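You operate a simulated robot arm through the tools that you are given. There is no shell and no other tool. Be economical: measure what you need, move in short steps, check, and stop when the job is done.

You are at the controls of a simulated two-armed robot. One attempt, no reset.

Task
Snap the fitting bail onto the teal-banded pail and carry it to the tint bench.
Fine: mop the spill there first and put the cloth back. Set down upright: pail.
Where things are to end (x, y in the base frame): pail within 60 mm of [630, -230].

The check looks at the end state, three seconds after you hand in, the way a careful person would. Anything else that was tipped, shoved, dropped, spilled or broken makes it a failure. Flat cloth is picked up by pressing the open fingertips on it (5 to 10 N) and closing them slowly along it; thin cloth reads only 2 to 8 mm in the jaws.

Robot
Two 7-joint arms with fingered hands on one trunk that stands fixed in place. Base frame: the origin is at the foot of the trunk, x ahead of it, y to its left, z up; the work surface is at about z = 800. Readings come in mm, rad, newtons and seconds.
The left shoulder is at [60, 166, 926], the right one opposite. With the tool pointing down near the work surface each hand reaches from about 360 to 860 mm from the base axis, measured 20 degrees to its own side. Payload 5 kg a hand.
The TCP of each hand is the grasp point between the finger pads, 32 mm short of the fingertips. In the tool frame z runs along the fingers and y along their closing line. Largest opening 160 mm; the body of the gripper starts 89 mm behind the TCP. The gripper is a hand of 3 fingers: y runs from the thumb to the fingers, the wrist lies at [0, 0, -267] in the tool frame.
Orientation is told as [roll, pitch, yaw] about the base's x, y, z axes, in that order, counted from this pose: with the fingers straight down and closing along the base's y, the tool's x points along the base's -x, its y along +y and its z along -z.

Tools
- The arms move only by the tool step_arm. It takes "left_moves", "right_moves" or both (then of equal length, played together; a hand with none holds still); each is a list that holds one entry, the list of rows, each a list of 6 numbers: the shift along the tool's x, y, z in units of 20 mm (1.0 is 20 mm), then the turn, a rotation vector about the tool's x, y, z in units of 6 degrees (1.0 is 6 degrees). In form: [[[x, y, z, wx, wy, wz], ...]]. A call has 1 to 20 rows; each row shifts and turns the commanded pose from where the row before left it, along the tool's axes as they then stand. A call with a number of a shift or a turn outside -1 to 1 is refused whole. A row lasts 0.2 s, in which the tool goes at most 50 mm and 0.15 rad; a call with a longer step from one row to the next is refused whole. Where a pose cannot be reached the arm comes as near as it can. A force on the tool above 40 N (or 10 N above the force at the start of the call, whichever is more), or a blocked arm, ends the call early, and 0.2 s more pass. In this call time passes only in rows, and 0.2 s behind the last. It gives the time, the measured TCP pose, the force on the tool (base axes), the opening and the grip force at its end, in the units of the frame above (readings bear some noise), with the torque about the TCP (base axes, N m) and any sound that the robot's microphone picked up.
- Cameras (640 x 400 px; columns grow to the right, rows downward): "scene" is now at [49, -18.9, 1569.7]; the picture's right is [-0.24, -0.97, -0.00], its down [-0.67, 0.17, -0.72] and it looks along [0.70, -0.18, -0.70] (base axes); focal length 321 px, centre (320, 200). "left" rides on the left gripper at [-65, -4, -116] in its tool frame; the picture's right is [0.06, -1.00, 0.00], its down [0.87, 0.05, -0.49] and it looks along [0.49, 0.03, 0.87] (tool axes); focal length 261 px, centre (320, 200). "right" rides on the right gripper at [65, -4, -116] in its tool frame; the picture's right is [0.06, 1.00, 0.00], its down [-0.87, 0.05, -0.49] and it looks along [-0.49, 0.03, 0.87] (tool axes); focal length 261 px, centre (320, 200). There is no depth. A picture from a camera that has moved, and an enlarged one, comes with that camera's place and axes in the base frame and with its lens.
- camera(camera): a new picture of that camera. It takes no simulated time.
- raise_lower(by): slides the trunk up (or, below 0, down) by that many mm; the arms and the scene camera ride with it, the base frame stays. It gives what a move gives, with no picture.
- curl_fingers(finger1, finger2, thumb_bend, hand): sets how far each is bent, from 0 (flat) to 1 (curled in); at 0.3 the hand is open as for a grip, at 0.7 the pads meet at the TCP. One left out holds its place. A second passes; each finger stops where it meets its share of the squeeze, and holds until it gets a number again. It is the only way to open and close the hand. It gives what a move gives, with no picture; readings hold the bend of each and the force on the fingers (four entries, about 0 where the hand has none), thumb and palm.
- head_to(pan, tilt): turns the head with the scene camera to pan (to the left, within 1.501 rad either way) and tilt (down, from -0.506 to 1.204), counted from straight ahead of the robot. It gives what a move gives.
- close_up(camera, box): a new picture of the part [left, top, right, bottom] of that camera's present view, enlarged. It takes no simulated time.
- sign_off(): hands the job in; it is judged then, once.

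Work in short steps. Places have to be worked out from the pictures, the camera data and where the tool is seen: move nearer, look again, correct. Check each grasp and each placing, and mend what went wrong. You have 120 turns and 74 pictures in all, those below and enlarged ones among them. Open the grippers and draw the arms clear of the work before you hand the job in, unless the task says otherwise; then end with one line.

The tools are called after "Request:" as name(argument=value, ...) on one line, values as JSON. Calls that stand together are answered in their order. step_arm: Moves the arms, as the interface text tells. Its arguments: {"type":"object","properties":{"left_moves":{"type":"array"},"right_moves":{"type":"array"}},"required":[]} The other tools are called the same way: raise_lower (by) slides the trunk up or down; curl_fingers (finger1, finger2, thumb_bend, hand) moves the fingers one by one; head_to (pan, tilt) turns the head that bears the scene camera; camera (camera) takes a picture; close_up (camera, box) takes an enlarged picture of a part of a camera's view; sign_off () hands the job in.

At the start:

```text
t: 0.0
left_eef_pos: [531.8, 6.2, 1201.4]
left_tool_rot: [0.001, -0.001, 0.0]
left_wrist_force: [0.0, 0.3, 0.2]
left_moment: [-0.01, 0.0, -0.01]
left_opening: 160.0
left_finger_force: 0.0
left_shape: jaw
left_bend: [0.3, 0.3, 0.3]
left_finger forces: [0.0, 0.0, 0.2, 0.0, 0.1, 0.1]
right_eef_pos: [566.5, -448.5, 1226.8]
right_tool_rot: [-0.001, 0.0, 0.001]
right_wrist_force: [0.4, 0.2, 0.0]
right_moment: [-0.03, 0.0, 0.01]
right_opening: 159.7
right_finger_force: 0.0
right_shape: jaw
right_bend: [0.3, 0.3, 0.3]
right_finger forces: [0.0, 0.0, 0.0, 0.1, 0.1, 0.1]
trunk travel left (down, up): [-475.0, 115.0]
head pan, tilt: [-0.248, 0.77]
```

scene: 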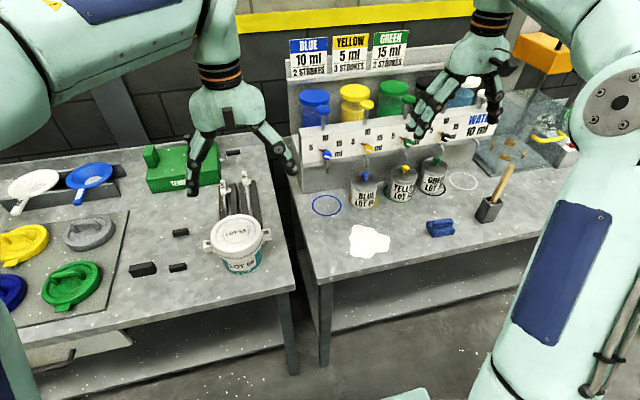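
right: 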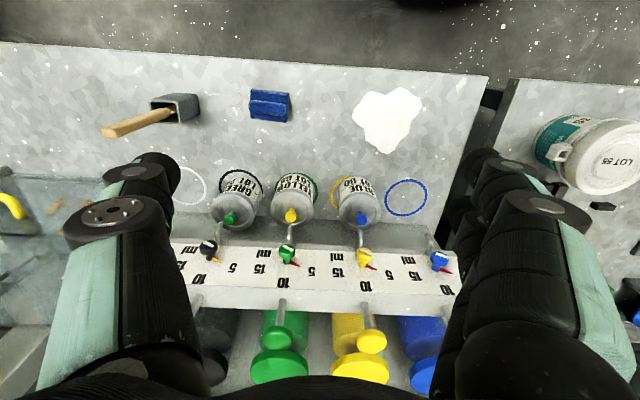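
left: 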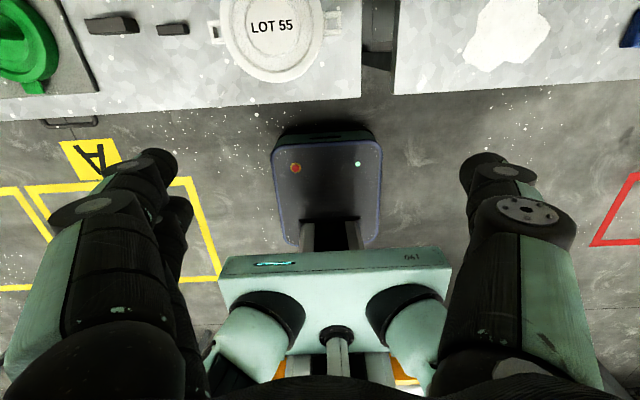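

The pail stands on the left bench, with thin parts behind it that may be bails. I enlarge those areas and the spill/cloth area.

Request:
close_up(camera="scene", box=[120, 130, 300, 290])

Request:
close_up(camera="scene", box=[300, 140, 560, 290])

Request:
close_up(camera="scene", box=[0, 130, 180, 330])

```text
2.50 times, centred on (210, 210) of scene
camera zoom: at [49.0, -18.9, 1569.7], right [-0.24, -0.97, 0.0], down [-0.67, 0.17, -0.72], along [0.7, -0.18, -0.7], focal length 802 px, centre (595, 175)
```

zoom: 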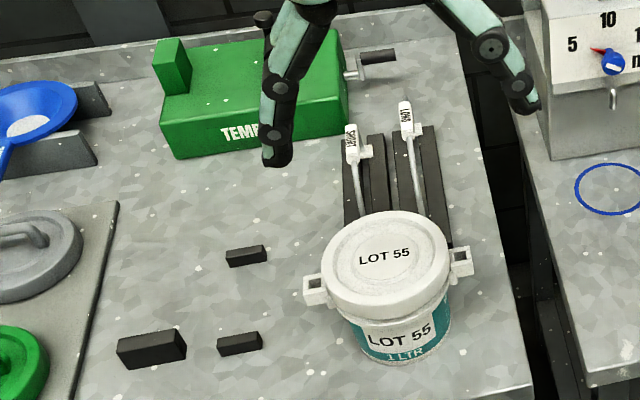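

```text
2.46 times, centred on (430, 215) of scene
camera zoom: at [49.0, -18.9, 1569.7], right [-0.24, -0.97, 0.0], down [-0.67, 0.17, -0.72], along [0.7, -0.18, -0.7], focal length 790 px, centre (49, 163)
```

zoom: 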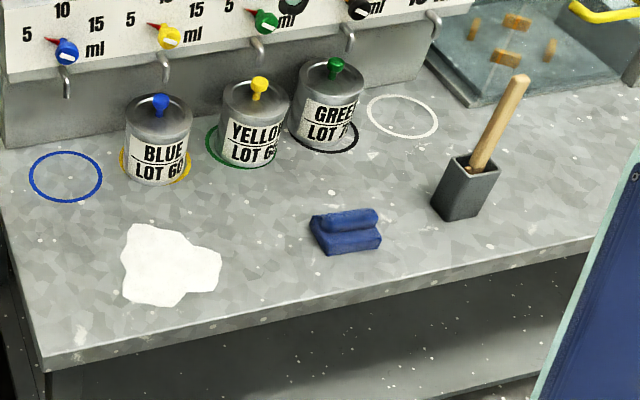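

```text
2.00 times, centred on (90, 230) of scene
camera zoom: at [49.0, -18.9, 1569.7], right [-0.24, -0.97, 0.0], down [-0.67, 0.17, -0.72], along [0.7, -0.18, -0.7], focal length 642 px, centre (780, 140)
```

zoom: 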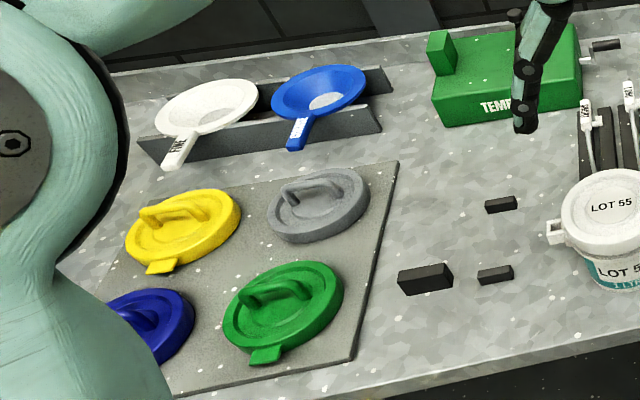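

Moving the left hand out of the scene camera's line to the bails, to the left.

Request:
step_arm(left_moves=[[[0, 1, 0, 0, 0, 0], [0, 1, 0, 0, 0, 0], [0, 1, 0, 0, 0, 0], [0, 1, 0, 0, 0, 0], [0, 1, 0, 0, 0, 0], [0, 1, 0, 0, 0, 0], [0, 1, 0, 0, 0, 0], [0, 1, 0, 0, 0, 0], [0, 1, 0, 0, 0, 0], [0, 1, 0, 0, 0, 0], [0, 1, 0, 0, 0, 0]]])

Request:
close_up(camera="scene", box=[195, 160, 285, 220])

Request:
close_up(camera="scene", box=[190, 190, 290, 285])

Request:
close_up(camera="right", box=[500, 80, 640, 260])

```text
t: 2.4
left_eef_pos: [532.9, 227.9, 1202.0]
left_tool_rot: [0.001, 0.001, -0.001]
left_wrist_force: [0.2, 0.1, 0.8]
left_moment: [0.01, 0.03, -0.02]
left_opening: 159.9
left_finger_force: 0.0
left_shape: jaw
left_bend: [0.3, 0.3, 0.3]
left_finger forces: [0.0, 0.0, 0.1, 0.0, 0.0, 0.0]
right_eef_pos: [566.4, -447.8, 1228.0]
right_tool_rot: [-0.001, -0.001, 0.0]
right_wrist_force: [0.2, 0.1, 0.2]
right_moment: [-0.01, 0.0, -0.01]
right_opening: 160.0
right_finger_force: 0.1
right_shape: jaw
right_bend: [0.3, 0.3, 0.3]
right_finger forces: [0.1, 0.0, 0.0, 0.1, 0.0, 0.0]
trunk travel left (down, up): [-475.0, 115.0]
head pan, tilt: [-0.248, 0.77]
```

```text
6.67 times, centred on (240, 190) of scene
camera zoom: at [49.0, -18.4, 1569.7], right [-0.24, -0.97, 0.0], down [-0.67, 0.17, -0.72], along [0.7, -0.18, -0.7], focal length 2139 px, centre (853, 267)
```

zoom: 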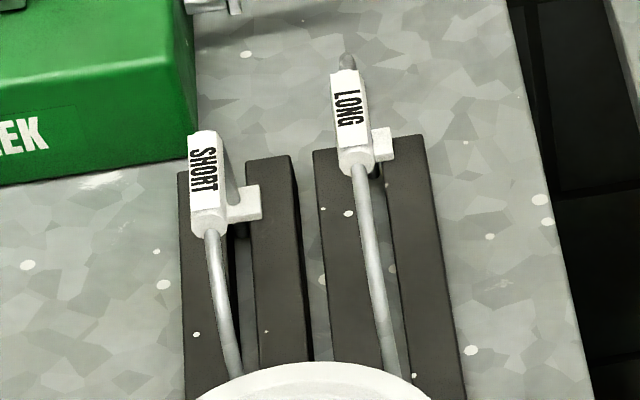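

```text
4.21 times, centred on (240, 238) of scene
camera zoom: at [49.0, -18.4, 1569.7], right [-0.24, -0.97, 0.0], down [-0.67, 0.17, -0.72], along [0.7, -0.18, -0.7], focal length 1351 px, centre (657, 42)
```

zoom: 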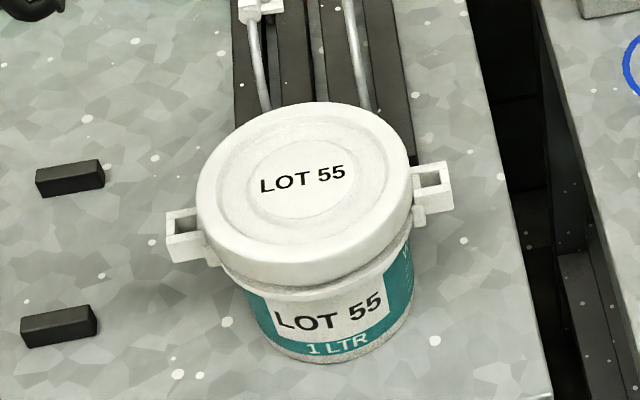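

```text
2.22 times, centred on (570, 170) of right
camera zoom: at [501.5, -451.8, 1343.5], right [-0.06, 1.0, 0.0], down [0.87, 0.05, 0.49], along [0.49, 0.03, -0.87], focal length 579 px, centre (-236, 267)
```

zoom: 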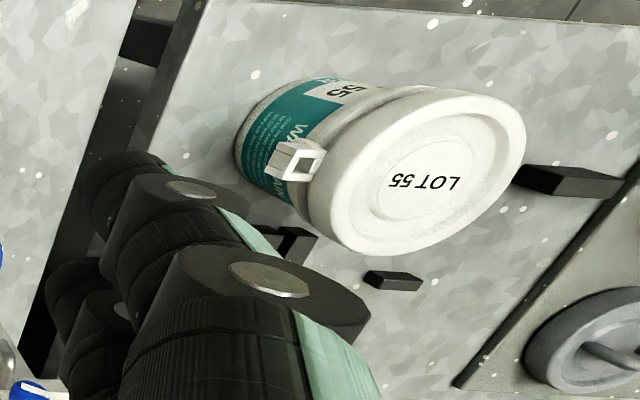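

The bails read SHORT and LONG in racks behind the pail; ears are square sockets on ±y sides. I bring the left camera to look at the bails from the side, and the right hand above the cloth (est. 594,-542).

Request:
step_arm(left_moves=[[[-1, 0, 1, 0, 0, 0], [-1, 0, 1, 0, 0, 0], [-1, 0, 1, 0, 0, 0], [-1, 0, 1, 0, 0, 0], [-1, 0, 1, 0, 0, 0], [-1, 0, 1, 0, 0, 0], [-1, 0, 1, 0, 0, 0], [-1, 0, 1, 0, 0, 0], [-1, 0, 1, 0, 0, 0], [-1, 0, 1, 0, 0, 0]]], right_moves=[[[0, -0.47, 1, 0, 0, 0], [0, -0.47, 1, 0, 0, 0], [0, -0.47, 1, 0, 0, 0], [0, -0.47, 1, 0, 0, 0], [0, -0.47, 1, 0, 0, 0], [0, -0.47, 1, 0, 0, 0], [0, -0.47, 1, 0, 0, 0], [0, -0.47, 1, 0, 0, 0], [0, -0.47, 1, 0, 0, 0], [0, -0.47, 1, 0, 0, 0]]])

Request:
camera(camera="left")

Request:
camera(camera="right")

```text
t: 4.6
left_eef_pos: [732.3, 224.9, 1002.0]
left_tool_rot: [0.001, -0.001, 0.0]
left_wrist_force: [-0.3, 0.0, 0.4]
left_moment: [-0.03, -0.01, 0.02]
left_opening: 160.0
left_finger_force: 0.1
left_shape: jaw
left_bend: [0.3, 0.3, 0.3]
left_finger forces: [0.1, 0.0, 0.0, 0.1, 0.0, 0.1]
right_eef_pos: [566.4, -541.8, 1027.1]
right_tool_rot: [0.001, -0.001, 0.001]
right_wrist_force: [0.0, 0.0, 0.7]
right_moment: [0.01, 0.01, 0.01]
right_opening: 159.7
right_finger_force: 0.0
right_shape: jaw
right_bend: [0.3, 0.3, 0.3]
right_finger forces: [0.0, 0.0, 0.0, 0.1, 0.0, 0.1]
trunk travel left (down, up): [-475.0, 115.0]
head pan, tilt: [-0.248, 0.77]
```

```text
64 pictures are left
camera left: at [798.7, 220.4, 1118.7], right [-0.06, -1.0, 0.0], down [-0.87, 0.05, 0.49], along [-0.49, 0.03, -0.87], focal length 261 px, centre (320, 200)
```

left: 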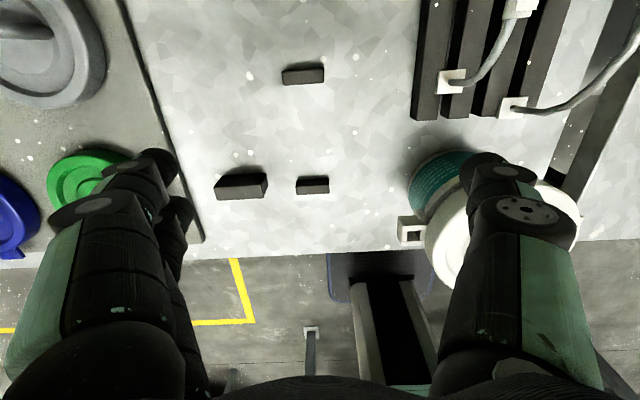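

```text
63 pictures are left
camera right: at [501.5, -546.4, 1142.8], right [-0.06, 1.0, 0.0], down [0.87, 0.05, 0.49], along [0.49, 0.03, -0.87], focal length 261 px, centre (320, 200)
```

right: 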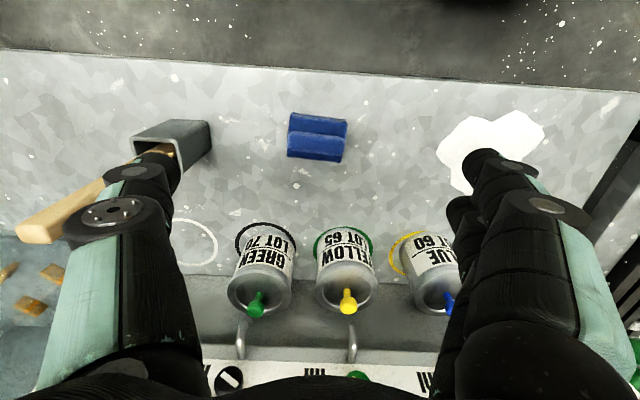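

Cloth centre is about (596,-544), ~79 mm in y. I tilt the left hand for a proper side view of the bails, and take a close-up of the cloth.

Request:
step_arm(left_moves=[[[-1, 0, -1, 0, 0, 0], [-1, 0, -1, 0, 0, 0], [0, 0, -1, 0, 0, 0], [0, 0, 0, 0, -1, 0], [0, 0, 0, 0, -1, 0], [0, 0, 0, 0, -1, 0], [0, 0, 0, 0, -1, 0], [0, 0, 0, 1, 0, 0], [0, 0, 0, 1, 0, 0], [0, 0, 0, 1, 0, 0], [0, 0, 0, 1, 0, 0], [0, 0, 0, 1, 0, 0], [0, 0, 0, 1, 0, 0]]])

Request:
camera(camera="left")

Request:
close_up(camera="right", box=[260, 90, 380, 180])

```text
t: 7.4
left_eef_pos: [772.5, 226.0, 1061.7]
left_tool_rot: [-0.63, -0.419, 0.001]
left_wrist_force: [0.1, 0.2, -0.5]
left_moment: [0.02, 0.03, 0.01]
left_opening: 159.7
left_finger_force: 0.0
left_shape: jaw
left_bend: [0.3, 0.3, 0.3]
left_finger forces: [0.1, 0.0, 0.0, 0.0, 0.0, 0.0]
right_eef_pos: [565.9, -540.8, 1028.7]
right_tool_rot: [0.001, 0.0, 0.0]
right_wrist_force: [0.9, -0.1, 0.9]
right_moment: [-0.01, 0.0, 0.02]
right_opening: 159.9
right_finger_force: 0.0
right_shape: jaw
right_bend: [0.3, 0.3, 0.3]
right_finger forces: [0.1, 0.1, 0.0, 0.1, 0.1, 0.0]
trunk travel left (down, up): [-475.0, 115.0]
head pan, tilt: [-0.248, 0.77]
```

```text
62 pictures are left
camera left: at [793.6, 291.5, 1177.5], right [-0.3, -0.81, 0.51], down [-0.94, 0.33, -0.02], along [-0.15, -0.49, -0.86], focal length 261 px, centre (320, 200)
```

left: 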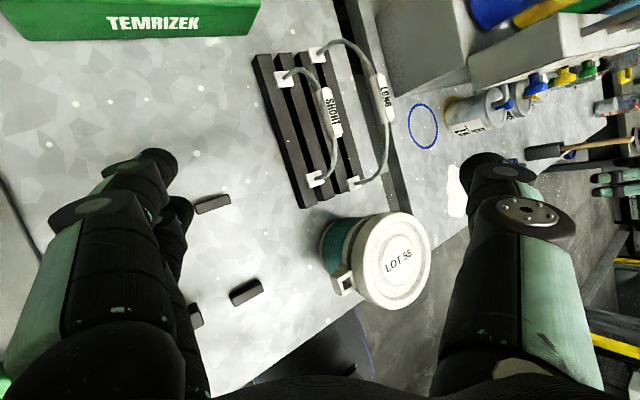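

```text
4.44 times, centred on (320, 135) of right
camera zoom: at [501.1, -545.3, 1143.7], right [-0.06, 1.0, 0.0], down [0.87, 0.05, 0.49], along [0.49, 0.03, -0.87], focal length 1158 px, centre (320, 489)
```

zoom: 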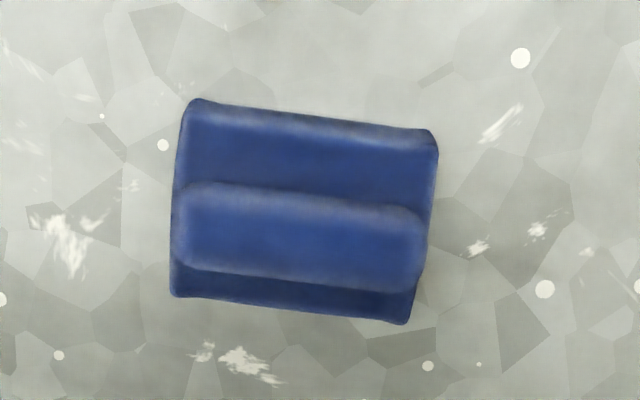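

Great view. Enlarging bails and pail to measure foot spans vs the ear span.

Request:
close_up(camera="left", box=[240, 30, 440, 200])

Request:
close_up(camera="left", box=[300, 190, 460, 310])

```text
2.35 times, centred on (340, 115) of left
camera zoom: at [793.6, 291.5, 1177.5], right [-0.3, -0.81, 0.51], down [-0.94, 0.33, -0.02], along [-0.15, -0.49, -0.86], focal length 613 px, centre (273, 400)
```

zoom: 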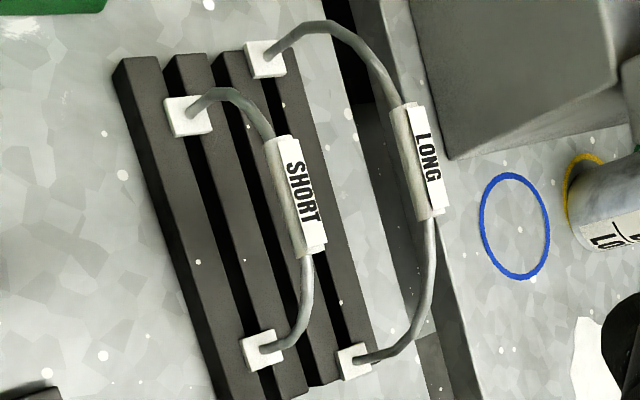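

```text
3.33 times, centred on (380, 250) of left
camera zoom: at [793.6, 291.5, 1177.5], right [-0.3, -0.81, 0.51], down [-0.94, 0.33, -0.02], along [-0.15, -0.49, -0.86], focal length 869 px, centre (120, 33)
```

zoom: 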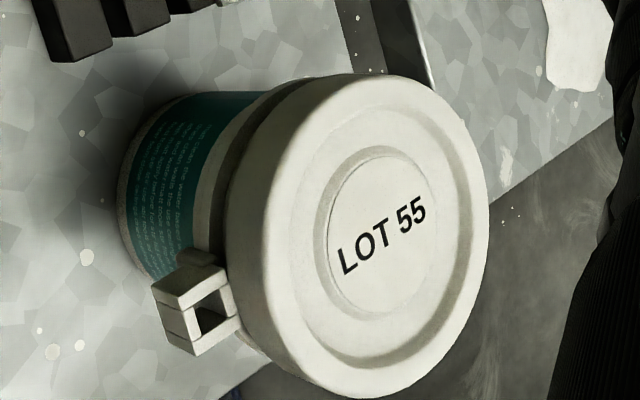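

SHORT feet are ~147 mm apart, LONG ~204, ear span ~155: SHORT fits. First the mop: I place the right hand over the cloth ridge (≈599,-545) and yaw it ~87° so it closes across the ridge.

Request:
step_arm(right_moves=[[[-0.85, -0.1, 1, 0, 0, 0], [-0.85, -0.1, 1, 0, 0, 0], [0, 0, 0, 0, 0, -1], [0, 0, 0, 0, 0, -1], [0, 0, 0, 0, 0, -1], [0, 0, 0, 0, 0, -1], [0, 0, 0, 0, 0, -1], [0, 0, 0, 0, 0, -1], [0, 0, 0, 0, 0, -1], [0, 0, 0, 0, 0, -1], [0, 0, 0, 0, 0, -1], [0, 0, 0, 0, 0, -1], [0, 0, 0, 0, 0, -1], [0, 0, 0, 0, 0, -1], [0, 0, 0, 0, 0, -1], [0, 0, 0, 0, 0, -1], [0, 0, 0, 0, 0, -0.5]]])

Request:
curl_fingers(hand="right", finger1=0.55, finger2=0.55, thumb_bend=0.55)

Request:
camera(camera="right")

```text
t: 11.0
left_eef_pos: [772.2, 225.4, 1062.6]
left_tool_rot: [-0.629, -0.42, -0.001]
left_wrist_force: [0.2, 0.7, -0.2]
left_moment: [0.02, 0.01, 0.03]
left_opening: 159.8
left_finger_force: 0.1
left_shape: jaw
left_bend: [0.3, 0.3, 0.3]
left_finger forces: [0.0, 0.0, 0.0, 0.0, 0.1, 0.1]
right_eef_pos: [600.0, -547.3, 987.5]
right_tool_rot: [0.001, 0.0, 0.942]
right_wrist_force: [-0.2, -0.4, 0.0]
right_moment: [-0.03, 0.0, -0.01]
right_opening: 160.0
right_finger_force: 0.0
right_shape: jaw
right_bend: [0.3, 0.3, 0.3]
right_finger forces: [0.0, 0.0, 0.1, 0.0, 0.0, 0.1]
right hand out of reach, approached as far as the arm can: row 12, 13, 14, 15, 16, 17
trunk travel left (down, up): [-475.0, 115.0]
head pan, tilt: [-0.248, 0.77]
```

```text
t: 12.0
left_eef_pos: [772.1, 227.3, 1061.8]
left_tool_rot: [-0.627, -0.42, -0.001]
left_wrist_force: [0.2, 0.5, -1.5]
left_moment: [0.02, -0.01, 0.0]
left_opening: 159.9
left_finger_force: 0.1
left_shape: jaw
left_bend: [0.3, 0.3, 0.3]
left_finger forces: [0.0, 0.0, 0.1, 0.0, 0.1, 0.0]
right_eef_pos: [599.0, -547.5, 987.5]
right_tool_rot: [0.0, -0.001, 0.943]
right_wrist_force: [0.4, -0.4, 0.0]
right_moment: [0.0, 0.0, 0.01]
right_opening: 67.7
right_finger_force: 0.0
right_shape: fingers
right_bend: [0.55, 0.55, 0.55]
right_finger forces: [0.0, 0.1, 0.0, 0.0, 0.0, 0.0]
trunk travel left (down, up): [-475.0, 115.0]
head pan, tilt: [-0.248, 0.77]
```

```text
58 pictures are left
camera right: at [565.1, -601.7, 1103.2], right [-0.84, 0.54, 0.0], down [0.47, 0.73, 0.49], along [0.26, 0.41, -0.87], focal length 261 px, centre (320, 200)
```

right: 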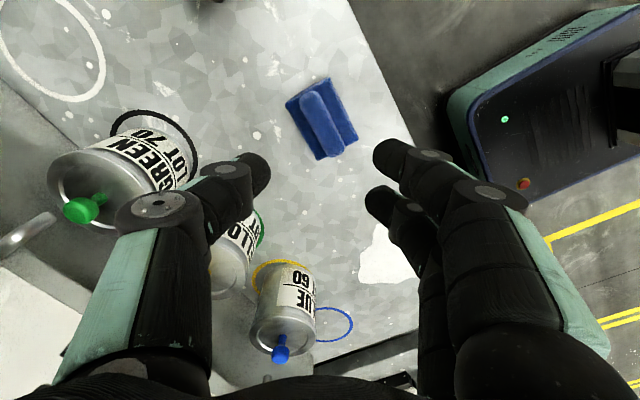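

Yaw stops at +54°. I turn the other way, towards −90°.

Request:
step_arm(right_moves=[[[0, 0, 0, 0, 0, 1], [0, 0, 0, 0, 0, 1], [0, 0, 0, 0, 0, 1], [0, 0, 0, 0, 0, 1], [0, 0, 0, 0, 0, 1], [0, 0, 0, 0, 0, 1], [0, 0, 0, 0, 0, 1], [0, 0, 0, 0, 0, 1], [0, 0, 0, 0, 0, 1], [0, 0, 0, 0, 0, 1], [0, 0, 0, 0, 0, 1], [0, 0, 0, 0, 0, 1], [0, 0, 0, 0, 0, 1], [0, 0, 0, 0, 0, 1], [0, 0, 0, 0, 0, 1], [0, 0, 0, 0, 0, 1], [0, 0, 0, 0, 0, 1], [0, 0, 0, 0, 0, 1], [0, 0, 0, 0, 0, 1], [0, 0, 0, 0, 0, 1]]])

```text
t: 16.2
left_eef_pos: [772.1, 225.8, 1061.4]
left_tool_rot: [-0.627, -0.42, 0.0]
left_wrist_force: [0.3, -0.7, 0.6]
left_moment: [0.01, 0.06, 0.02]
left_opening: 159.5
left_finger_force: 0.0
left_shape: jaw
left_bend: [0.3, 0.3, 0.3]
left_finger forces: [0.0, 0.1, 0.0, 0.0, 0.0, 0.0]
right_eef_pos: [600.4, -546.2, 987.0]
right_tool_rot: [0.0, 0.0, -1.153]
right_wrist_force: [-0.5, -0.2, 0.1]
right_moment: [0.0, 0.02, -0.02]
right_opening: 67.4
right_finger_force: 0.1
right_shape: fingers
right_bend: [0.55, 0.55, 0.55]
right_finger forces: [0.0, 0.1, 0.0, 0.0, 0.0, 0.0]
trunk travel left (down, up): [-475.0, 115.0]
head pan, tilt: [-0.248, 0.77]
```

At −66°; 4.5 more rows to ≈ −93°, and look.

Request:
step_arm(right_moves=[[[0, 0, 0, 0, 0, 1], [0, 0, 0, 0, 0, 1], [0, 0, 0, 0, 0, 1], [0, 0, 0, 0, 0, 1], [0, 0, 0, 0, 0, 0.4]]])

Request:
camera(camera="right")

```text
t: 17.4
left_eef_pos: [772.6, 226.2, 1062.1]
left_tool_rot: [-0.631, -0.419, -0.001]
left_wrist_force: [-0.3, 0.3, -0.3]
left_moment: [0.01, 0.04, 0.05]
left_opening: 159.8
left_finger_force: 0.0
left_shape: jaw
left_bend: [0.3, 0.3, 0.3]
left_finger forces: [0.0, 0.0, 0.0, 0.0, 0.0, 0.0]
right_eef_pos: [599.4, -546.3, 987.5]
right_tool_rot: [0.0, -0.001, -1.614]
right_wrist_force: [-0.3, 0.0, -0.8]
right_moment: [0.0, -0.01, 0.01]
right_opening: 67.5
right_finger_force: 0.1
right_shape: fingers
right_bend: [0.55, 0.55, 0.55]
right_finger forces: [0.0, 0.0, 0.0, 0.1, 0.1, 0.0]
trunk travel left (down, up): [-475.0, 115.0]
head pan, tilt: [-0.248, 0.77]
```

```text
57 pictures are left
camera right: at [599.0, -480.8, 1103.1], right [1.0, 0.02, 0.0], down [0.02, -0.87, 0.49], along [0.01, -0.49, -0.87], focal length 261 px, centre (320, 200)
```

right: 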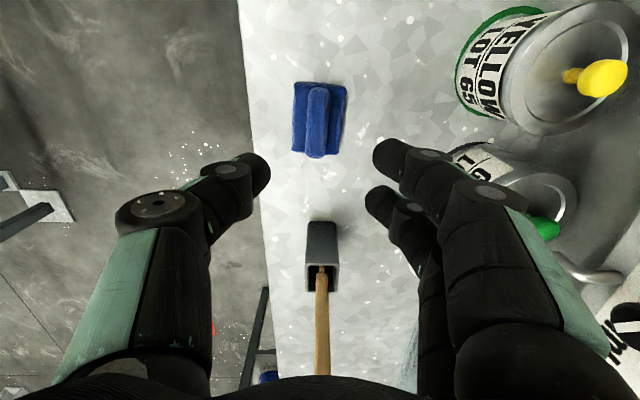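

Hand is aligned and centred over the ridge. Descending fast to near cloth level, then in small steps until contact.

Request:
step_arm(right_moves=[[[0, 0, 1, 0, 0, 0], [0, 0, 1, 0, 0, 0], [0, 0, 1, 0, 0, 0], [0, 0, 1, 0, 0, 0], [0, 0, 1, 0, 0, 0], [0, 0, 1, 0, 0, 0]]])

Request:
camera(camera="right")

```text
t: 18.8
left_eef_pos: [772.5, 225.9, 1062.4]
left_tool_rot: [-0.627, -0.42, 0.001]
left_wrist_force: [-1.0, -0.5, -0.2]
left_moment: [0.02, -0.03, 0.01]
left_opening: 159.6
left_finger_force: 0.0
left_shape: jaw
left_bend: [0.3, 0.3, 0.3]
left_finger forces: [0.0, 0.0, 0.0, 0.0, 0.0, 0.0]
right_eef_pos: [599.6, -545.3, 865.7]
right_tool_rot: [0.0, 0.0, -1.614]
right_wrist_force: [0.1, 0.3, -0.1]
right_moment: [-0.02, -0.03, 0.0]
right_opening: 67.7
right_finger_force: 0.1
right_shape: fingers
right_bend: [0.55, 0.55, 0.55]
right_finger forces: [0.1, 0.1, 0.1, 0.0, 0.1, 0.0]
trunk travel left (down, up): [-475.0, 115.0]
head pan, tilt: [-0.248, 0.77]
```

```text
56 pictures are left
camera right: at [599.1, -479.5, 981.2], right [1.0, 0.02, 0.0], down [0.02, -0.87, 0.49], along [0.01, -0.49, -0.87], focal length 261 px, centre (320, 200)
```

right: 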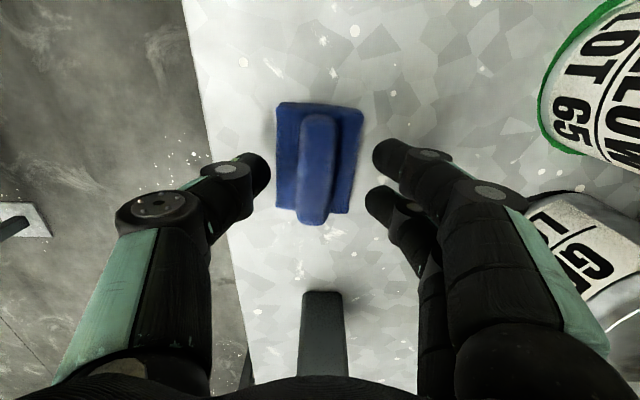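

Well centred. Small downward steps until the tips touch.

Request:
step_arm(right_moves=[[[0, 0, 0.4, 0, 0, 0], [0, 0, 0.4, 0, 0, 0], [0, 0, 0.2, 0, 0, 0], [0, 0, 0.2, 0, 0, 0], [0, 0, 0.2, 0, 0, 0]]])

```text
t: 20.0
left_eef_pos: [772.4, 227.6, 1064.3]
left_tool_rot: [-0.627, -0.419, -0.001]
left_wrist_force: [0.2, -0.6, 0.6]
left_moment: [-0.02, -0.01, 0.02]
left_opening: 160.1
left_finger_force: 0.0
left_shape: jaw
left_bend: [0.3, 0.3, 0.3]
left_finger forces: [0.1, 0.1, 0.1, 0.0, 0.0, 0.0]
right_eef_pos: [599.3, -545.4, 840.0]
right_tool_rot: [0.003, -0.001, -1.613]
right_wrist_force: [-0.2, 0.9, 7.7]
right_moment: [0.05, 0.36, -0.05]
right_opening: 67.8
right_finger_force: 3.8
right_shape: fingers
right_bend: [0.55, 0.55, 0.55]
right_finger forces: [0.0, 0.0, 0.0, 0.0, 7.6, 0.1]
trunk travel left (down, up): [-475.0, 115.0]
head pan, tilt: [-0.248, 0.77]
```

Contact at 7.7 N, TCP z 840. Closing slowly.

Request:
curl_fingers(hand="right", finger1=0.6, finger2=0.6, thumb_bend=0.6)

Request:
curl_fingers(hand="right", finger1=0.65, finger2=0.65, thumb_bend=0.65)

Request:
curl_fingers(hand="right", finger1=0.72, finger2=0.72, thumb_bend=0.72)

Request:
camera(camera="right")

```text
t: 21.0
left_eef_pos: [772.0, 226.1, 1062.6]
left_tool_rot: [-0.628, -0.42, -0.001]
left_wrist_force: [0.7, -0.4, -0.5]
left_moment: [-0.01, -0.02, -0.01]
left_opening: 159.5
left_finger_force: 0.0
left_shape: jaw
left_bend: [0.3, 0.3, 0.3]
left_finger forces: [0.0, 0.0, 0.0, 0.0, 0.0, 0.0]
right_eef_pos: [599.6, -546.5, 838.9]
right_tool_rot: [0.002, 0.0, -1.611]
right_wrist_force: [-0.2, 0.4, 6.1]
right_moment: [-0.02, 0.22, -0.02]
right_opening: 60.3
right_finger_force: 8.3
right_shape: fingers
right_bend: [0.57, 0.57, 0.58]
right_finger forces: [4.0, 3.0, 0.0, 0.0, 10.1, 0.0]
trunk travel left (down, up): [-475.0, 115.0]
head pan, tilt: [-0.248, 0.77]
```

```text
t: 22.0
left_eef_pos: [772.2, 226.9, 1061.9]
left_tool_rot: [-0.627, -0.419, 0.001]
left_wrist_force: [0.1, 0.7, 0.3]
left_moment: [0.0, 0.02, 0.01]
left_opening: 159.9
left_finger_force: 0.1
left_shape: jaw
left_bend: [0.3, 0.3, 0.3]
left_finger forces: [0.0, 0.0, 0.0, 0.0, 0.0, 0.0]
right_eef_pos: [601.4, -546.1, 839.4]
right_tool_rot: [0.0, 0.0, -1.614]
right_wrist_force: [1.3, -1.4, 3.6]
right_moment: [0.01, -0.15, -0.03]
right_opening: 58.9
right_finger_force: 15.6
right_shape: fingers
right_bend: [0.58, 0.59, 0.6]
right_finger forces: [9.4, 8.0, 0.0, 0.0, 14.3, 0.0]
trunk travel left (down, up): [-475.0, 115.0]
head pan, tilt: [-0.248, 0.77]
```

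```text
t: 23.0
left_eef_pos: [771.9, 227.0, 1061.3]
left_tool_rot: [-0.629, -0.421, -0.001]
left_wrist_force: [0.7, -0.4, 0.2]
left_moment: [0.03, 0.01, 0.01]
left_opening: 159.8
left_finger_force: 0.1
left_shape: jaw
left_bend: [0.3, 0.3, 0.3]
left_finger forces: [0.0, 0.0, 0.0, 0.0, 0.1, 0.1]
right_eef_pos: [600.0, -546.9, 839.9]
right_tool_rot: [0.001, -0.001, -1.613]
right_wrist_force: [-1.2, -0.3, 3.7]
right_moment: [0.06, -0.11, 0.0]
right_opening: 58.2
right_finger_force: 27.1
right_shape: fingers
right_bend: [0.58, 0.58, 0.63]
right_finger forces: [15.3, 13.4, 0.0, 0.0, 25.2, 0.0]
trunk travel left (down, up): [-475.0, 115.0]
head pan, tilt: [-0.248, 0.77]
```

```text
55 pictures are left
camera right: at [599.2, -480.7, 955.4], right [1.0, 0.02, 0.0], down [0.02, -0.87, 0.49], along [0.01, -0.49, -0.87], focal length 261 px, centre (320, 200)
```

right: 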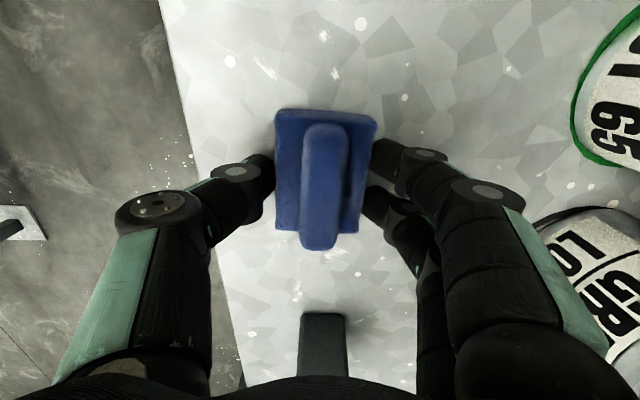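

The cloth body is held at 58 mm with 27 N. Lifting 30 mm to test.

Request:
step_arm(right_moves=[[[0, 0, -0.5, 0, 0, 0], [0, 0, -0.5, 0, 0, 0], [0, 0, -0.5, 0, 0, 0]]])

Request:
camera(camera="right")

```text
t: 23.8
left_eef_pos: [772.4, 225.9, 1061.8]
left_tool_rot: [-0.629, -0.422, 0.001]
left_wrist_force: [0.3, 0.2, 0.3]
left_moment: [0.0, 0.03, 0.01]
left_opening: 159.9
left_finger_force: 0.1
left_shape: jaw
left_bend: [0.3, 0.3, 0.3]
left_finger forces: [0.0, 0.1, 0.0, 0.1, 0.0, 0.0]
right_eef_pos: [599.8, -545.7, 870.5]
right_tool_rot: [0.0, 0.0, -1.614]
right_wrist_force: [-0.1, 0.2, -0.9]
right_moment: [-0.01, 0.03, -0.03]
right_opening: 58.1
right_finger_force: 24.3
right_shape: fingers
right_bend: [0.58, 0.58, 0.63]
right_finger forces: [12.2, 12.1, 0.1, 0.0, 24.4, 0.0]
trunk travel left (down, up): [-475.0, 115.0]
head pan, tilt: [-0.248, 0.77]
```

```text
54 pictures are left
camera right: at [599.4, -480.1, 985.7], right [1.0, 0.02, 0.0], down [0.02, -0.87, 0.49], along [0.01, -0.49, -0.87], focal length 261 px, centre (320, 200)
```

right: 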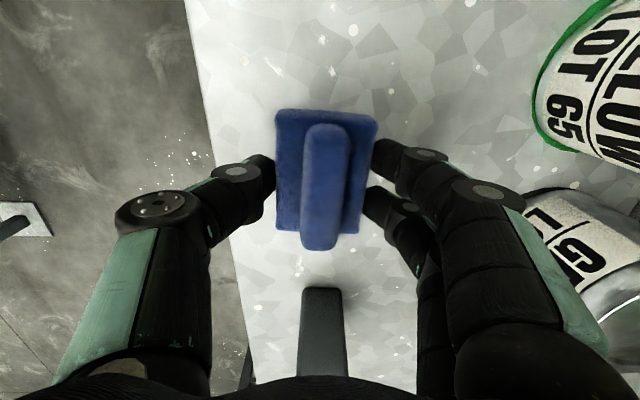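

Lifted fine. Carrying it at this height to the right edge of the spill (≈582,-390), then view in the scene camera.

Request:
step_arm(right_moves=[[[0.97, -0.155, 0, 0, 0, 0], [0.97, -0.155, 0, 0, 0, 0], [0.97, -0.155, 0, 0, 0, 0], [0.97, -0.155, 0, 0, 0, 0], [0.97, -0.155, 0, 0, 0, 0], [0.97, -0.155, 0, 0, 0, 0], [0.97, -0.155, 0, 0, 0, 0], [0.97, -0.155, 0, 0, 0, 0]]])

Request:
camera(camera="scene")

```text
t: 25.6
left_eef_pos: [771.8, 225.3, 1062.1]
left_tool_rot: [-0.627, -0.419, -0.001]
left_wrist_force: [0.0, 0.7, -0.1]
left_moment: [-0.02, 0.01, -0.01]
left_opening: 159.9
left_finger_force: 0.1
left_shape: jaw
left_bend: [0.3, 0.3, 0.3]
left_finger forces: [0.0, 0.0, 0.0, 0.0, 0.0, 0.0]
right_eef_pos: [581.9, -390.6, 869.9]
right_tool_rot: [-0.001, 0.0, -1.613]
right_wrist_force: [-0.3, 0.6, -0.2]
right_moment: [-0.01, 0.02, -0.02]
right_opening: 58.3
right_finger_force: 24.4
right_shape: fingers
right_bend: [0.58, 0.58, 0.63]
right_finger forces: [12.2, 12.1, 0.0, 0.1, 24.3, 0.1]
trunk travel left (down, up): [-475.0, 115.0]
head pan, tilt: [-0.248, 0.77]
```

```text
53 pictures are left
camera scene: at [49.1, -18.4, 1569.7], right [-0.24, -0.97, 0.0], down [-0.67, 0.17, -0.72], along [0.7, -0.18, -0.7], focal length 321 px, centre (320, 200)
```

scene: 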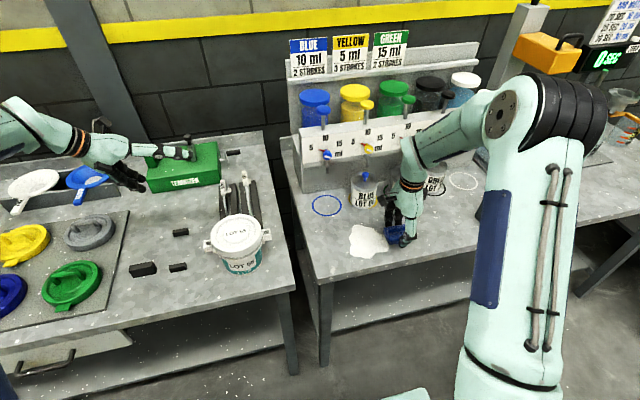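

Cloth is beside the spill. Lowering to light contact.

Request:
step_arm(right_moves=[[[0, 0, 0.5, 0, 0, 0], [0, 0, 0.5, 0, 0, 0], [0, 0, 0.4, 0, 0, 0], [0, 0, 0.2, 0, 0, 0]]])

```text
t: 26.6
left_eef_pos: [771.6, 226.6, 1063.4]
left_tool_rot: [-0.63, -0.42, 0.0]
left_wrist_force: [-0.8, -0.4, 0.2]
left_moment: [-0.01, 0.02, 0.02]
left_opening: 159.9
left_finger_force: 0.0
left_shape: jaw
left_bend: [0.3, 0.3, 0.3]
left_finger forces: [0.0, 0.1, 0.0, 0.0, 0.0, 0.0]
right_eef_pos: [582.6, -389.7, 840.4]
right_tool_rot: [0.004, 0.001, -1.613]
right_wrist_force: [-1.8, 0.7, 16.3]
right_moment: [0.04, -0.56, 0.03]
right_opening: 58.1
right_finger_force: 33.2
right_shape: fingers
right_bend: [0.58, 0.58, 0.63]
right_finger forces: [21.9, 19.6, 0.0, 0.1, 25.8, 0.0]
trunk travel left (down, up): [-475.0, 115.0]
head pan, tilt: [-0.248, 0.77]
```

16 N, a bit much; ease 1 mm and make the first pass toward +y at x≈582.

Request:
step_arm(right_moves=[[[0, 0, -0.05, 0, 0, 0], [0.95, -0.042, 0, 0, 0, 0], [0.95, -0.042, 0, 0, 0, 0], [0.95, -0.042, 0, 0, 0, 0], [0.95, -0.042, 0, 0, 0, 0], [0.95, -0.042, 0, 0, 0, 0], [0.95, -0.042, 0, 0, 0, 0], [0.95, -0.042, 0, 0, 0, 0], [0.95, -0.042, 0, 0, 0, 0], [0.95, -0.042, 0, 0, 0, 0]]])

Request:
camera(camera="scene")

```text
t: 28.8
left_eef_pos: [772.2, 226.6, 1062.3]
left_tool_rot: [-0.63, -0.42, 0.001]
left_wrist_force: [0.2, -0.1, 0.3]
left_moment: [-0.01, 0.01, 0.01]
left_opening: 160.0
left_finger_force: 0.0
left_shape: jaw
left_bend: [0.3, 0.3, 0.3]
left_finger forces: [0.0, 0.0, 0.0, 0.0, 0.0, 0.0]
right_eef_pos: [583.1, -218.0, 839.0]
right_tool_rot: [0.001, 0.001, -1.614]
right_wrist_force: [-0.8, -2.6, 10.8]
right_moment: [-0.04, -0.43, -0.06]
right_opening: 58.3
right_finger_force: 29.7
right_shape: fingers
right_bend: [0.59, 0.59, 0.63]
right_finger forces: [17.9, 17.4, 0.1, 0.0, 24.5, 0.0]
trunk travel left (down, up): [-475.0, 115.0]
head pan, tilt: [-0.248, 0.77]
```

```text
52 pictures are left
camera scene: at [48.3, -18.3, 1569.7], right [-0.24, -0.97, 0.0], down [-0.67, 0.17, -0.72], along [0.7, -0.18, -0.7], focal length 321 px, centre (320, 200)
```

scene: 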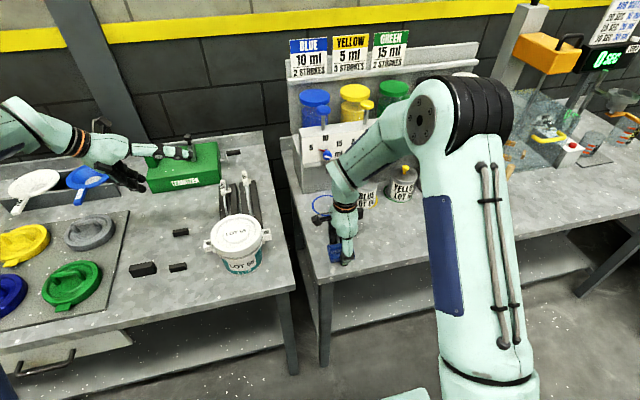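

Arm hides the spot; continue with pass two at x≈632 going back, then shift to x≈666.

Request:
step_arm(right_moves=[[[0.03, 0.83, 0, 0, 0, 0], [0.03, 0.83, 0, 0, 0, 0], [0.03, 0.83, 0, 0, 0, 0], [-0.95, 0.042, 0, 0, 0, 0], [-0.95, 0.042, 0, 0, 0, 0], [-0.95, 0.042, 0, 0, 0, 0], [-0.95, 0.042, 0, 0, 0, 0], [-0.95, 0.042, 0, 0, 0, 0], [-0.95, 0.042, 0, 0, 0, 0], [-0.95, 0.042, 0, 0, 0, 0], [-0.95, 0.042, 0, 0, 0, 0], [-0.95, 0.042, 0, 0, 0, 0], [0.03, 0.85, 0, 0, 0, 0], [0.03, 0.85, 0, 0, 0, 0]]])

Request:
camera(camera="scene")

```text
t: 31.8
left_eef_pos: [772.5, 226.5, 1063.5]
left_tool_rot: [-0.629, -0.42, 0.0]
left_wrist_force: [0.0, -0.2, -0.1]
left_moment: [-0.04, 0.0, -0.03]
left_opening: 159.8
left_finger_force: 0.1
left_shape: jaw
left_bend: [0.3, 0.3, 0.3]
left_finger forces: [0.0, 0.0, 0.0, 0.0, 0.0, 0.0]
right_eef_pos: [664.7, -390.7, 840.6]
right_tool_rot: [0.001, 0.0, -1.614]
right_wrist_force: [-3.0, -0.1, 10.1]
right_moment: [-0.05, -0.32, -0.02]
right_opening: 58.0
right_finger_force: 30.6
right_shape: fingers
right_bend: [0.59, 0.59, 0.63]
right_finger forces: [18.7, 17.5, 0.0, 0.1, 25.7, 0.0]
trunk travel left (down, up): [-475.0, 115.0]
head pan, tilt: [-0.248, 0.77]
```

```text
51 pictures are left
camera scene: at [47.8, -18.2, 1569.8], right [-0.24, -0.97, 0.0], down [-0.67, 0.17, -0.72], along [0.7, -0.18, -0.69], focal length 321 px, centre (320, 200)
```

scene: 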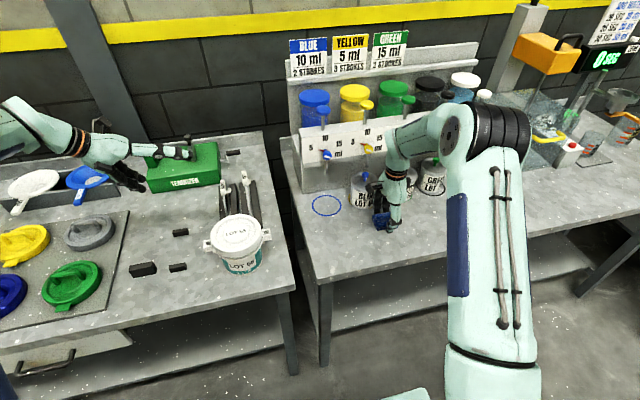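

The spill looks gone. Zooming to verify, before deciding on more passes.

Request:
close_up(camera="scene", box=[300, 180, 440, 280])

```text
4.00 times, centred on (370, 230) of scene
camera zoom: at [47.8, -18.2, 1569.8], right [-0.24, -0.97, 0.0], down [-0.67, 0.17, -0.72], along [0.7, -0.18, -0.69], focal length 1283 px, centre (120, 80)
```

zoom: 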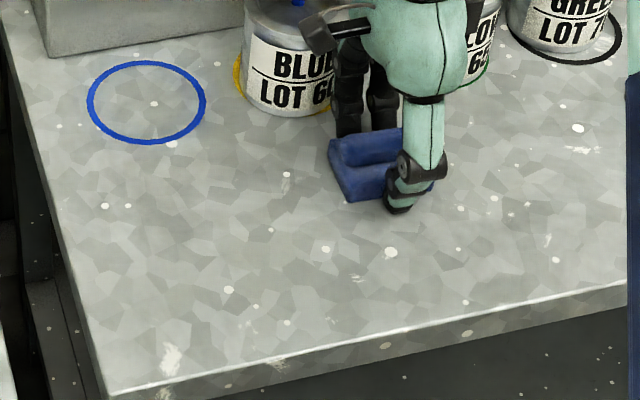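

Spill fully mopped. Pulling back from the cans, lifting and returning the cloth above its spot.

Request:
step_arm(right_moves=[[[0, -1, -0.3, 0, 0, 0], [0, -1, -0.6, 0, 0, 0], [0, -1, -0.6, 0, 0, 0], [-0.97, 0.012, 0, 0, 0, 0], [-0.97, 0.012, 0, 0, 0, 0], [-0.97, 0.012, 0, 0, 0, 0], [-0.97, 0.012, 0, 0, 0, 0], [-0.97, 0.012, 0, 0, 0, 0], [-0.97, 0.012, 0, 0, 0, 0], [-0.97, 0.012, 0, 0, 0, 0], [-0.97, 0.012, 0, 0, 0, 0]]])

```text
t: 34.2
left_eef_pos: [772.1, 226.0, 1061.5]
left_tool_rot: [-0.626, -0.418, -0.001]
left_wrist_force: [-0.2, -0.1, 0.0]
left_moment: [0.01, 0.01, 0.04]
left_opening: 159.9
left_finger_force: 0.1
left_shape: jaw
left_bend: [0.3, 0.3, 0.3]
left_finger forces: [0.0, 0.0, 0.1, 0.0, 0.0, 0.0]
right_eef_pos: [600.7, -543.8, 868.4]
right_tool_rot: [-0.001, 0.0, -1.612]
right_wrist_force: [0.1, 0.4, -1.2]
right_moment: [0.0, 0.0, 0.02]
right_opening: 58.1
right_finger_force: 23.9
right_shape: fingers
right_bend: [0.58, 0.58, 0.64]
right_finger forces: [11.5, 11.7, 0.0, 0.0, 23.1, 0.0]
trunk travel left (down, up): [-475.0, 115.0]
head pan, tilt: [-0.248, 0.77]
```

Lowering to contact at the original spot (-2 mm in y trim).

Request:
step_arm(right_moves=[[[-0.1, 0, 0.5, 0, 0, 0], [0, 0, 0.5, 0, 0, 0], [0, 0, 0.3, 0, 0, 0], [0, 0, 0.1, 0, 0, 0]]])

Request:
curl_fingers(hand="right", finger1=0.5, finger2=0.5, thumb_bend=0.5)

Request:
step_arm(right_moves=[[[0, 0, -0.5, 0, 0, 0], [0, 0, -1, 0, 0, 0], [0, 0, -1, 0, 0, 0], [0, 0, -1, 0, 0, 0], [0, 0, -1, 0, 0, 0], [0, 0, -1, 0, 0, 0], [0, 0, -1, 0, 0, 0]]])

Request:
camera(camera="right")

```text
t: 35.2
left_eef_pos: [772.0, 225.2, 1061.9]
left_tool_rot: [-0.629, -0.42, -0.001]
left_wrist_force: [0.4, -1.2, 0.1]
left_moment: [0.01, -0.01, -0.02]
left_opening: 160.1
left_finger_force: 0.1
left_shape: jaw
left_bend: [0.3, 0.3, 0.3]
left_finger forces: [0.1, 0.1, 0.0, 0.1, 0.0, 0.0]
right_eef_pos: [600.4, -544.7, 841.0]
right_tool_rot: [0.0, 0.0, -1.611]
right_wrist_force: [0.5, 0.3, -0.7]
right_moment: [0.0, -0.01, 0.02]
right_opening: 58.1
right_finger_force: 23.3
right_shape: fingers
right_bend: [0.58, 0.58, 0.64]
right_finger forces: [11.5, 11.7, 0.1, 0.1, 23.0, 0.0]
trunk travel left (down, up): [-475.0, 115.0]
head pan, tilt: [-0.248, 0.77]
```

```text
t: 36.2
left_eef_pos: [771.6, 225.9, 1062.3]
left_tool_rot: [-0.63, -0.418, 0.0]
left_wrist_force: [0.3, -0.5, 0.8]
left_moment: [-0.01, -0.02, -0.01]
left_opening: 159.9
left_finger_force: 0.0
left_shape: jaw
left_bend: [0.3, 0.3, 0.3]
left_finger forces: [0.0, 0.0, 0.0, 0.0, 0.0, 0.0]
right_eef_pos: [600.9, -545.0, 840.9]
right_tool_rot: [0.0, 0.0, -1.612]
right_wrist_force: [-0.3, 0.0, 1.1]
right_moment: [-0.04, -0.01, 0.0]
right_opening: 86.7
right_finger_force: 0.0
right_shape: fingers
right_bend: [0.5, 0.5, 0.5]
right_finger forces: [0.1, 0.1, 0.1, 0.0, 0.1, 0.0]
trunk travel left (down, up): [-475.0, 115.0]
head pan, tilt: [-0.248, 0.77]
```

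```text
t: 37.8
left_eef_pos: [772.7, 228.1, 1062.5]
left_tool_rot: [-0.629, -0.422, -0.001]
left_wrist_force: [-0.3, -0.5, 0.9]
left_moment: [0.0, 0.0, 0.02]
left_opening: 159.8
left_finger_force: 0.1
left_shape: jaw
left_bend: [0.3, 0.3, 0.3]
left_finger forces: [0.0, 0.0, 0.0, 0.1, 0.0, 0.0]
right_eef_pos: [601.7, -546.7, 971.3]
right_tool_rot: [0.001, 0.0, -1.614]
right_wrist_force: [1.2, 0.3, 0.1]
right_moment: [0.01, 0.04, 0.0]
right_opening: 86.9
right_finger_force: 0.0
right_shape: fingers
right_bend: [0.5, 0.5, 0.5]
right_finger forces: [0.0, 0.0, 0.0, 0.0, 0.1, 0.0]
trunk travel left (down, up): [-475.0, 115.0]
head pan, tilt: [-0.248, 0.77]
```

```text
49 pictures are left
camera right: at [600.2, -480.3, 1087.0], right [1.0, 0.02, 0.0], down [0.02, -0.87, 0.49], along [0.01, -0.49, -0.87], focal length 261 px, centre (320, 200)
```

right: 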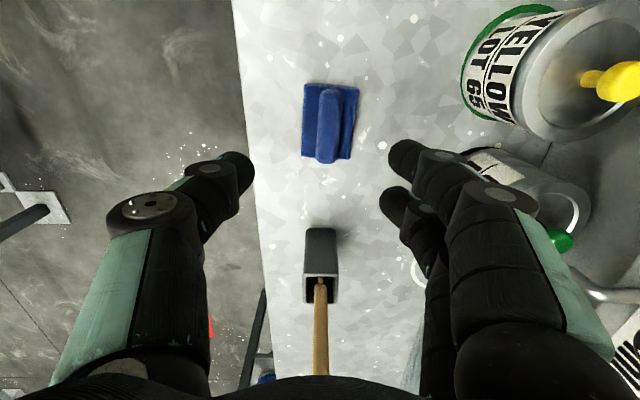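

Cloth is back and flat. Now raise the trunk for reach at the bail, and straighten the left hand to look down on the pail to measure the ears; right hand withdraws upward.

Request:
raise_lower(by=110)

Request:
step_arm(left_moves=[[[0, 0, 0, -1, 0, 0], [0, 0, 0, -1, 0, 0], [0, 0, 0, -1, 0, 0], [0, 0, 0, -1, 0, 0], [0, 0, 0, -1, 0, 0], [0, 0, 0, -1, 0, 0], [0, 0, 0, 0, 1, 0], [0, 0, 0, 0, 1, 0], [0.503, -0.922, 0.444, 0, 0, 0], [0.503, -0.922, 0.444, 0, 0, 0], [0.503, -0.922, 0.444, 0, 0, 0], [0.503, -0.922, 0.444, 0, 0, 0], [0.503, -0.922, 0.444, 0, 0, 0], [0.503, -0.922, 0.444, 0, 0, 0], [0.503, -0.922, 0.444, 0, 0, 0], [0.503, -0.922, 0.444, 0, 0, 0], [0.503, -0.922, 0.444, 0, 0, 0]]])

Request:
camera(camera="left")

```text
t: 39.2
left_eef_pos: [772.8, 227.7, 1171.4]
left_tool_rot: [-0.627, -0.418, 0.002]
left_wrist_force: [0.4, -0.2, -0.2]
left_moment: [0.01, 0.0, -0.02]
left_opening: 160.0
left_finger_force: 0.2
left_shape: jaw
left_bend: [0.3, 0.3, 0.3]
left_finger forces: [0.0, 0.0, 0.0, 0.0, 0.1, 0.1]
right_eef_pos: [600.7, -546.1, 1079.5]
right_tool_rot: [-0.002, 0.001, -1.613]
right_wrist_force: [-0.3, -0.3, 0.1]
right_moment: [-0.01, 0.01, -0.01]
right_opening: 86.6
right_finger_force: 0.1
right_shape: fingers
right_bend: [0.5, 0.5, 0.5]
right_finger forces: [0.1, 0.0, 0.0, 0.0, 0.1, 0.0]
trunk travel left (down, up): [-585.0, 5.0]
head pan, tilt: [-0.248, 0.77]
```

```text
t: 42.8
left_eef_pos: [699.6, 59.2, 1073.8]
left_tool_rot: [-0.001, -0.211, -0.001]
left_wrist_force: [-0.2, 0.1, 0.5]
left_moment: [0.0, 0.01, 0.01]
left_opening: 159.9
left_finger_force: 0.1
left_shape: jaw
left_bend: [0.3, 0.3, 0.3]
left_finger forces: [0.0, 0.1, 0.1, 0.1, 0.0, 0.1]
right_eef_pos: [601.9, -546.9, 1080.8]
right_tool_rot: [0.0, 0.001, -1.613]
right_wrist_force: [0.3, -0.9, -0.3]
right_moment: [0.02, 0.01, 0.02]
right_opening: 86.6
right_finger_force: 0.1
right_shape: fingers
right_bend: [0.5, 0.5, 0.5]
right_finger forces: [0.0, 0.1, 0.0, 0.0, 0.0, 0.1]
trunk travel left (down, up): [-585.0, 5.0]
head pan, tilt: [-0.248, 0.77]
```

```text
48 pictures are left
camera left: at [739.6, 55.4, 1202.2], right [-0.06, -1.0, -0.01], down [-0.95, 0.05, 0.3], along [-0.3, 0.03, -0.95], focal length 261 px, centre (320, 200)
```

left: 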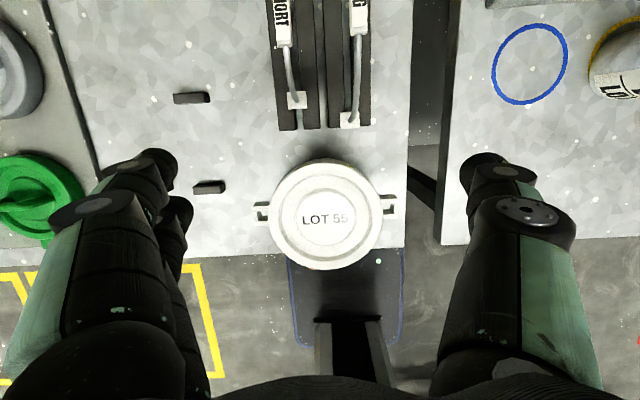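

Clear view from above. Enlarging the pail's ears and the near feet.

Request:
close_up(camera="left", box=[240, 155, 410, 261])

Request:
close_up(camera="left", box=[240, 0, 410, 106])

```text
3.76 times, centred on (325, 208) of left
camera zoom: at [739.6, 55.4, 1202.2], right [-0.06, -1.0, -0.01], down [-0.95, 0.05, 0.3], along [-0.3, 0.03, -0.95], focal length 981 px, centre (301, 170)
```

zoom: 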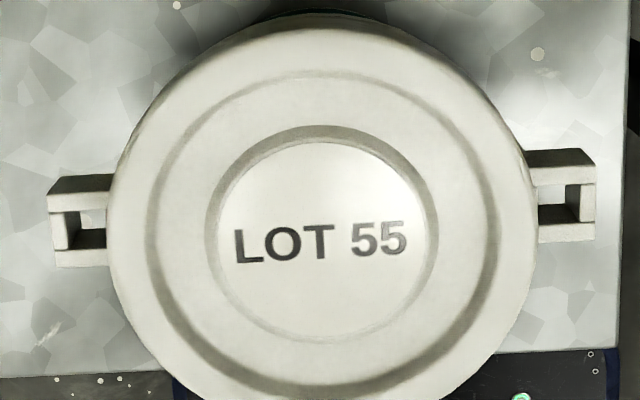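

```text
3.76 times, centred on (325, 53) of left
camera zoom: at [739.6, 55.4, 1202.2], right [-0.06, -1.0, -0.01], down [-0.95, 0.05, 0.3], along [-0.3, 0.03, -0.95], focal length 981 px, centre (301, 753)
```

zoom: 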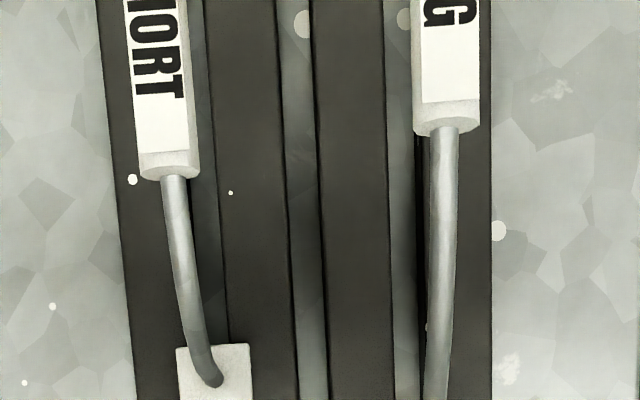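

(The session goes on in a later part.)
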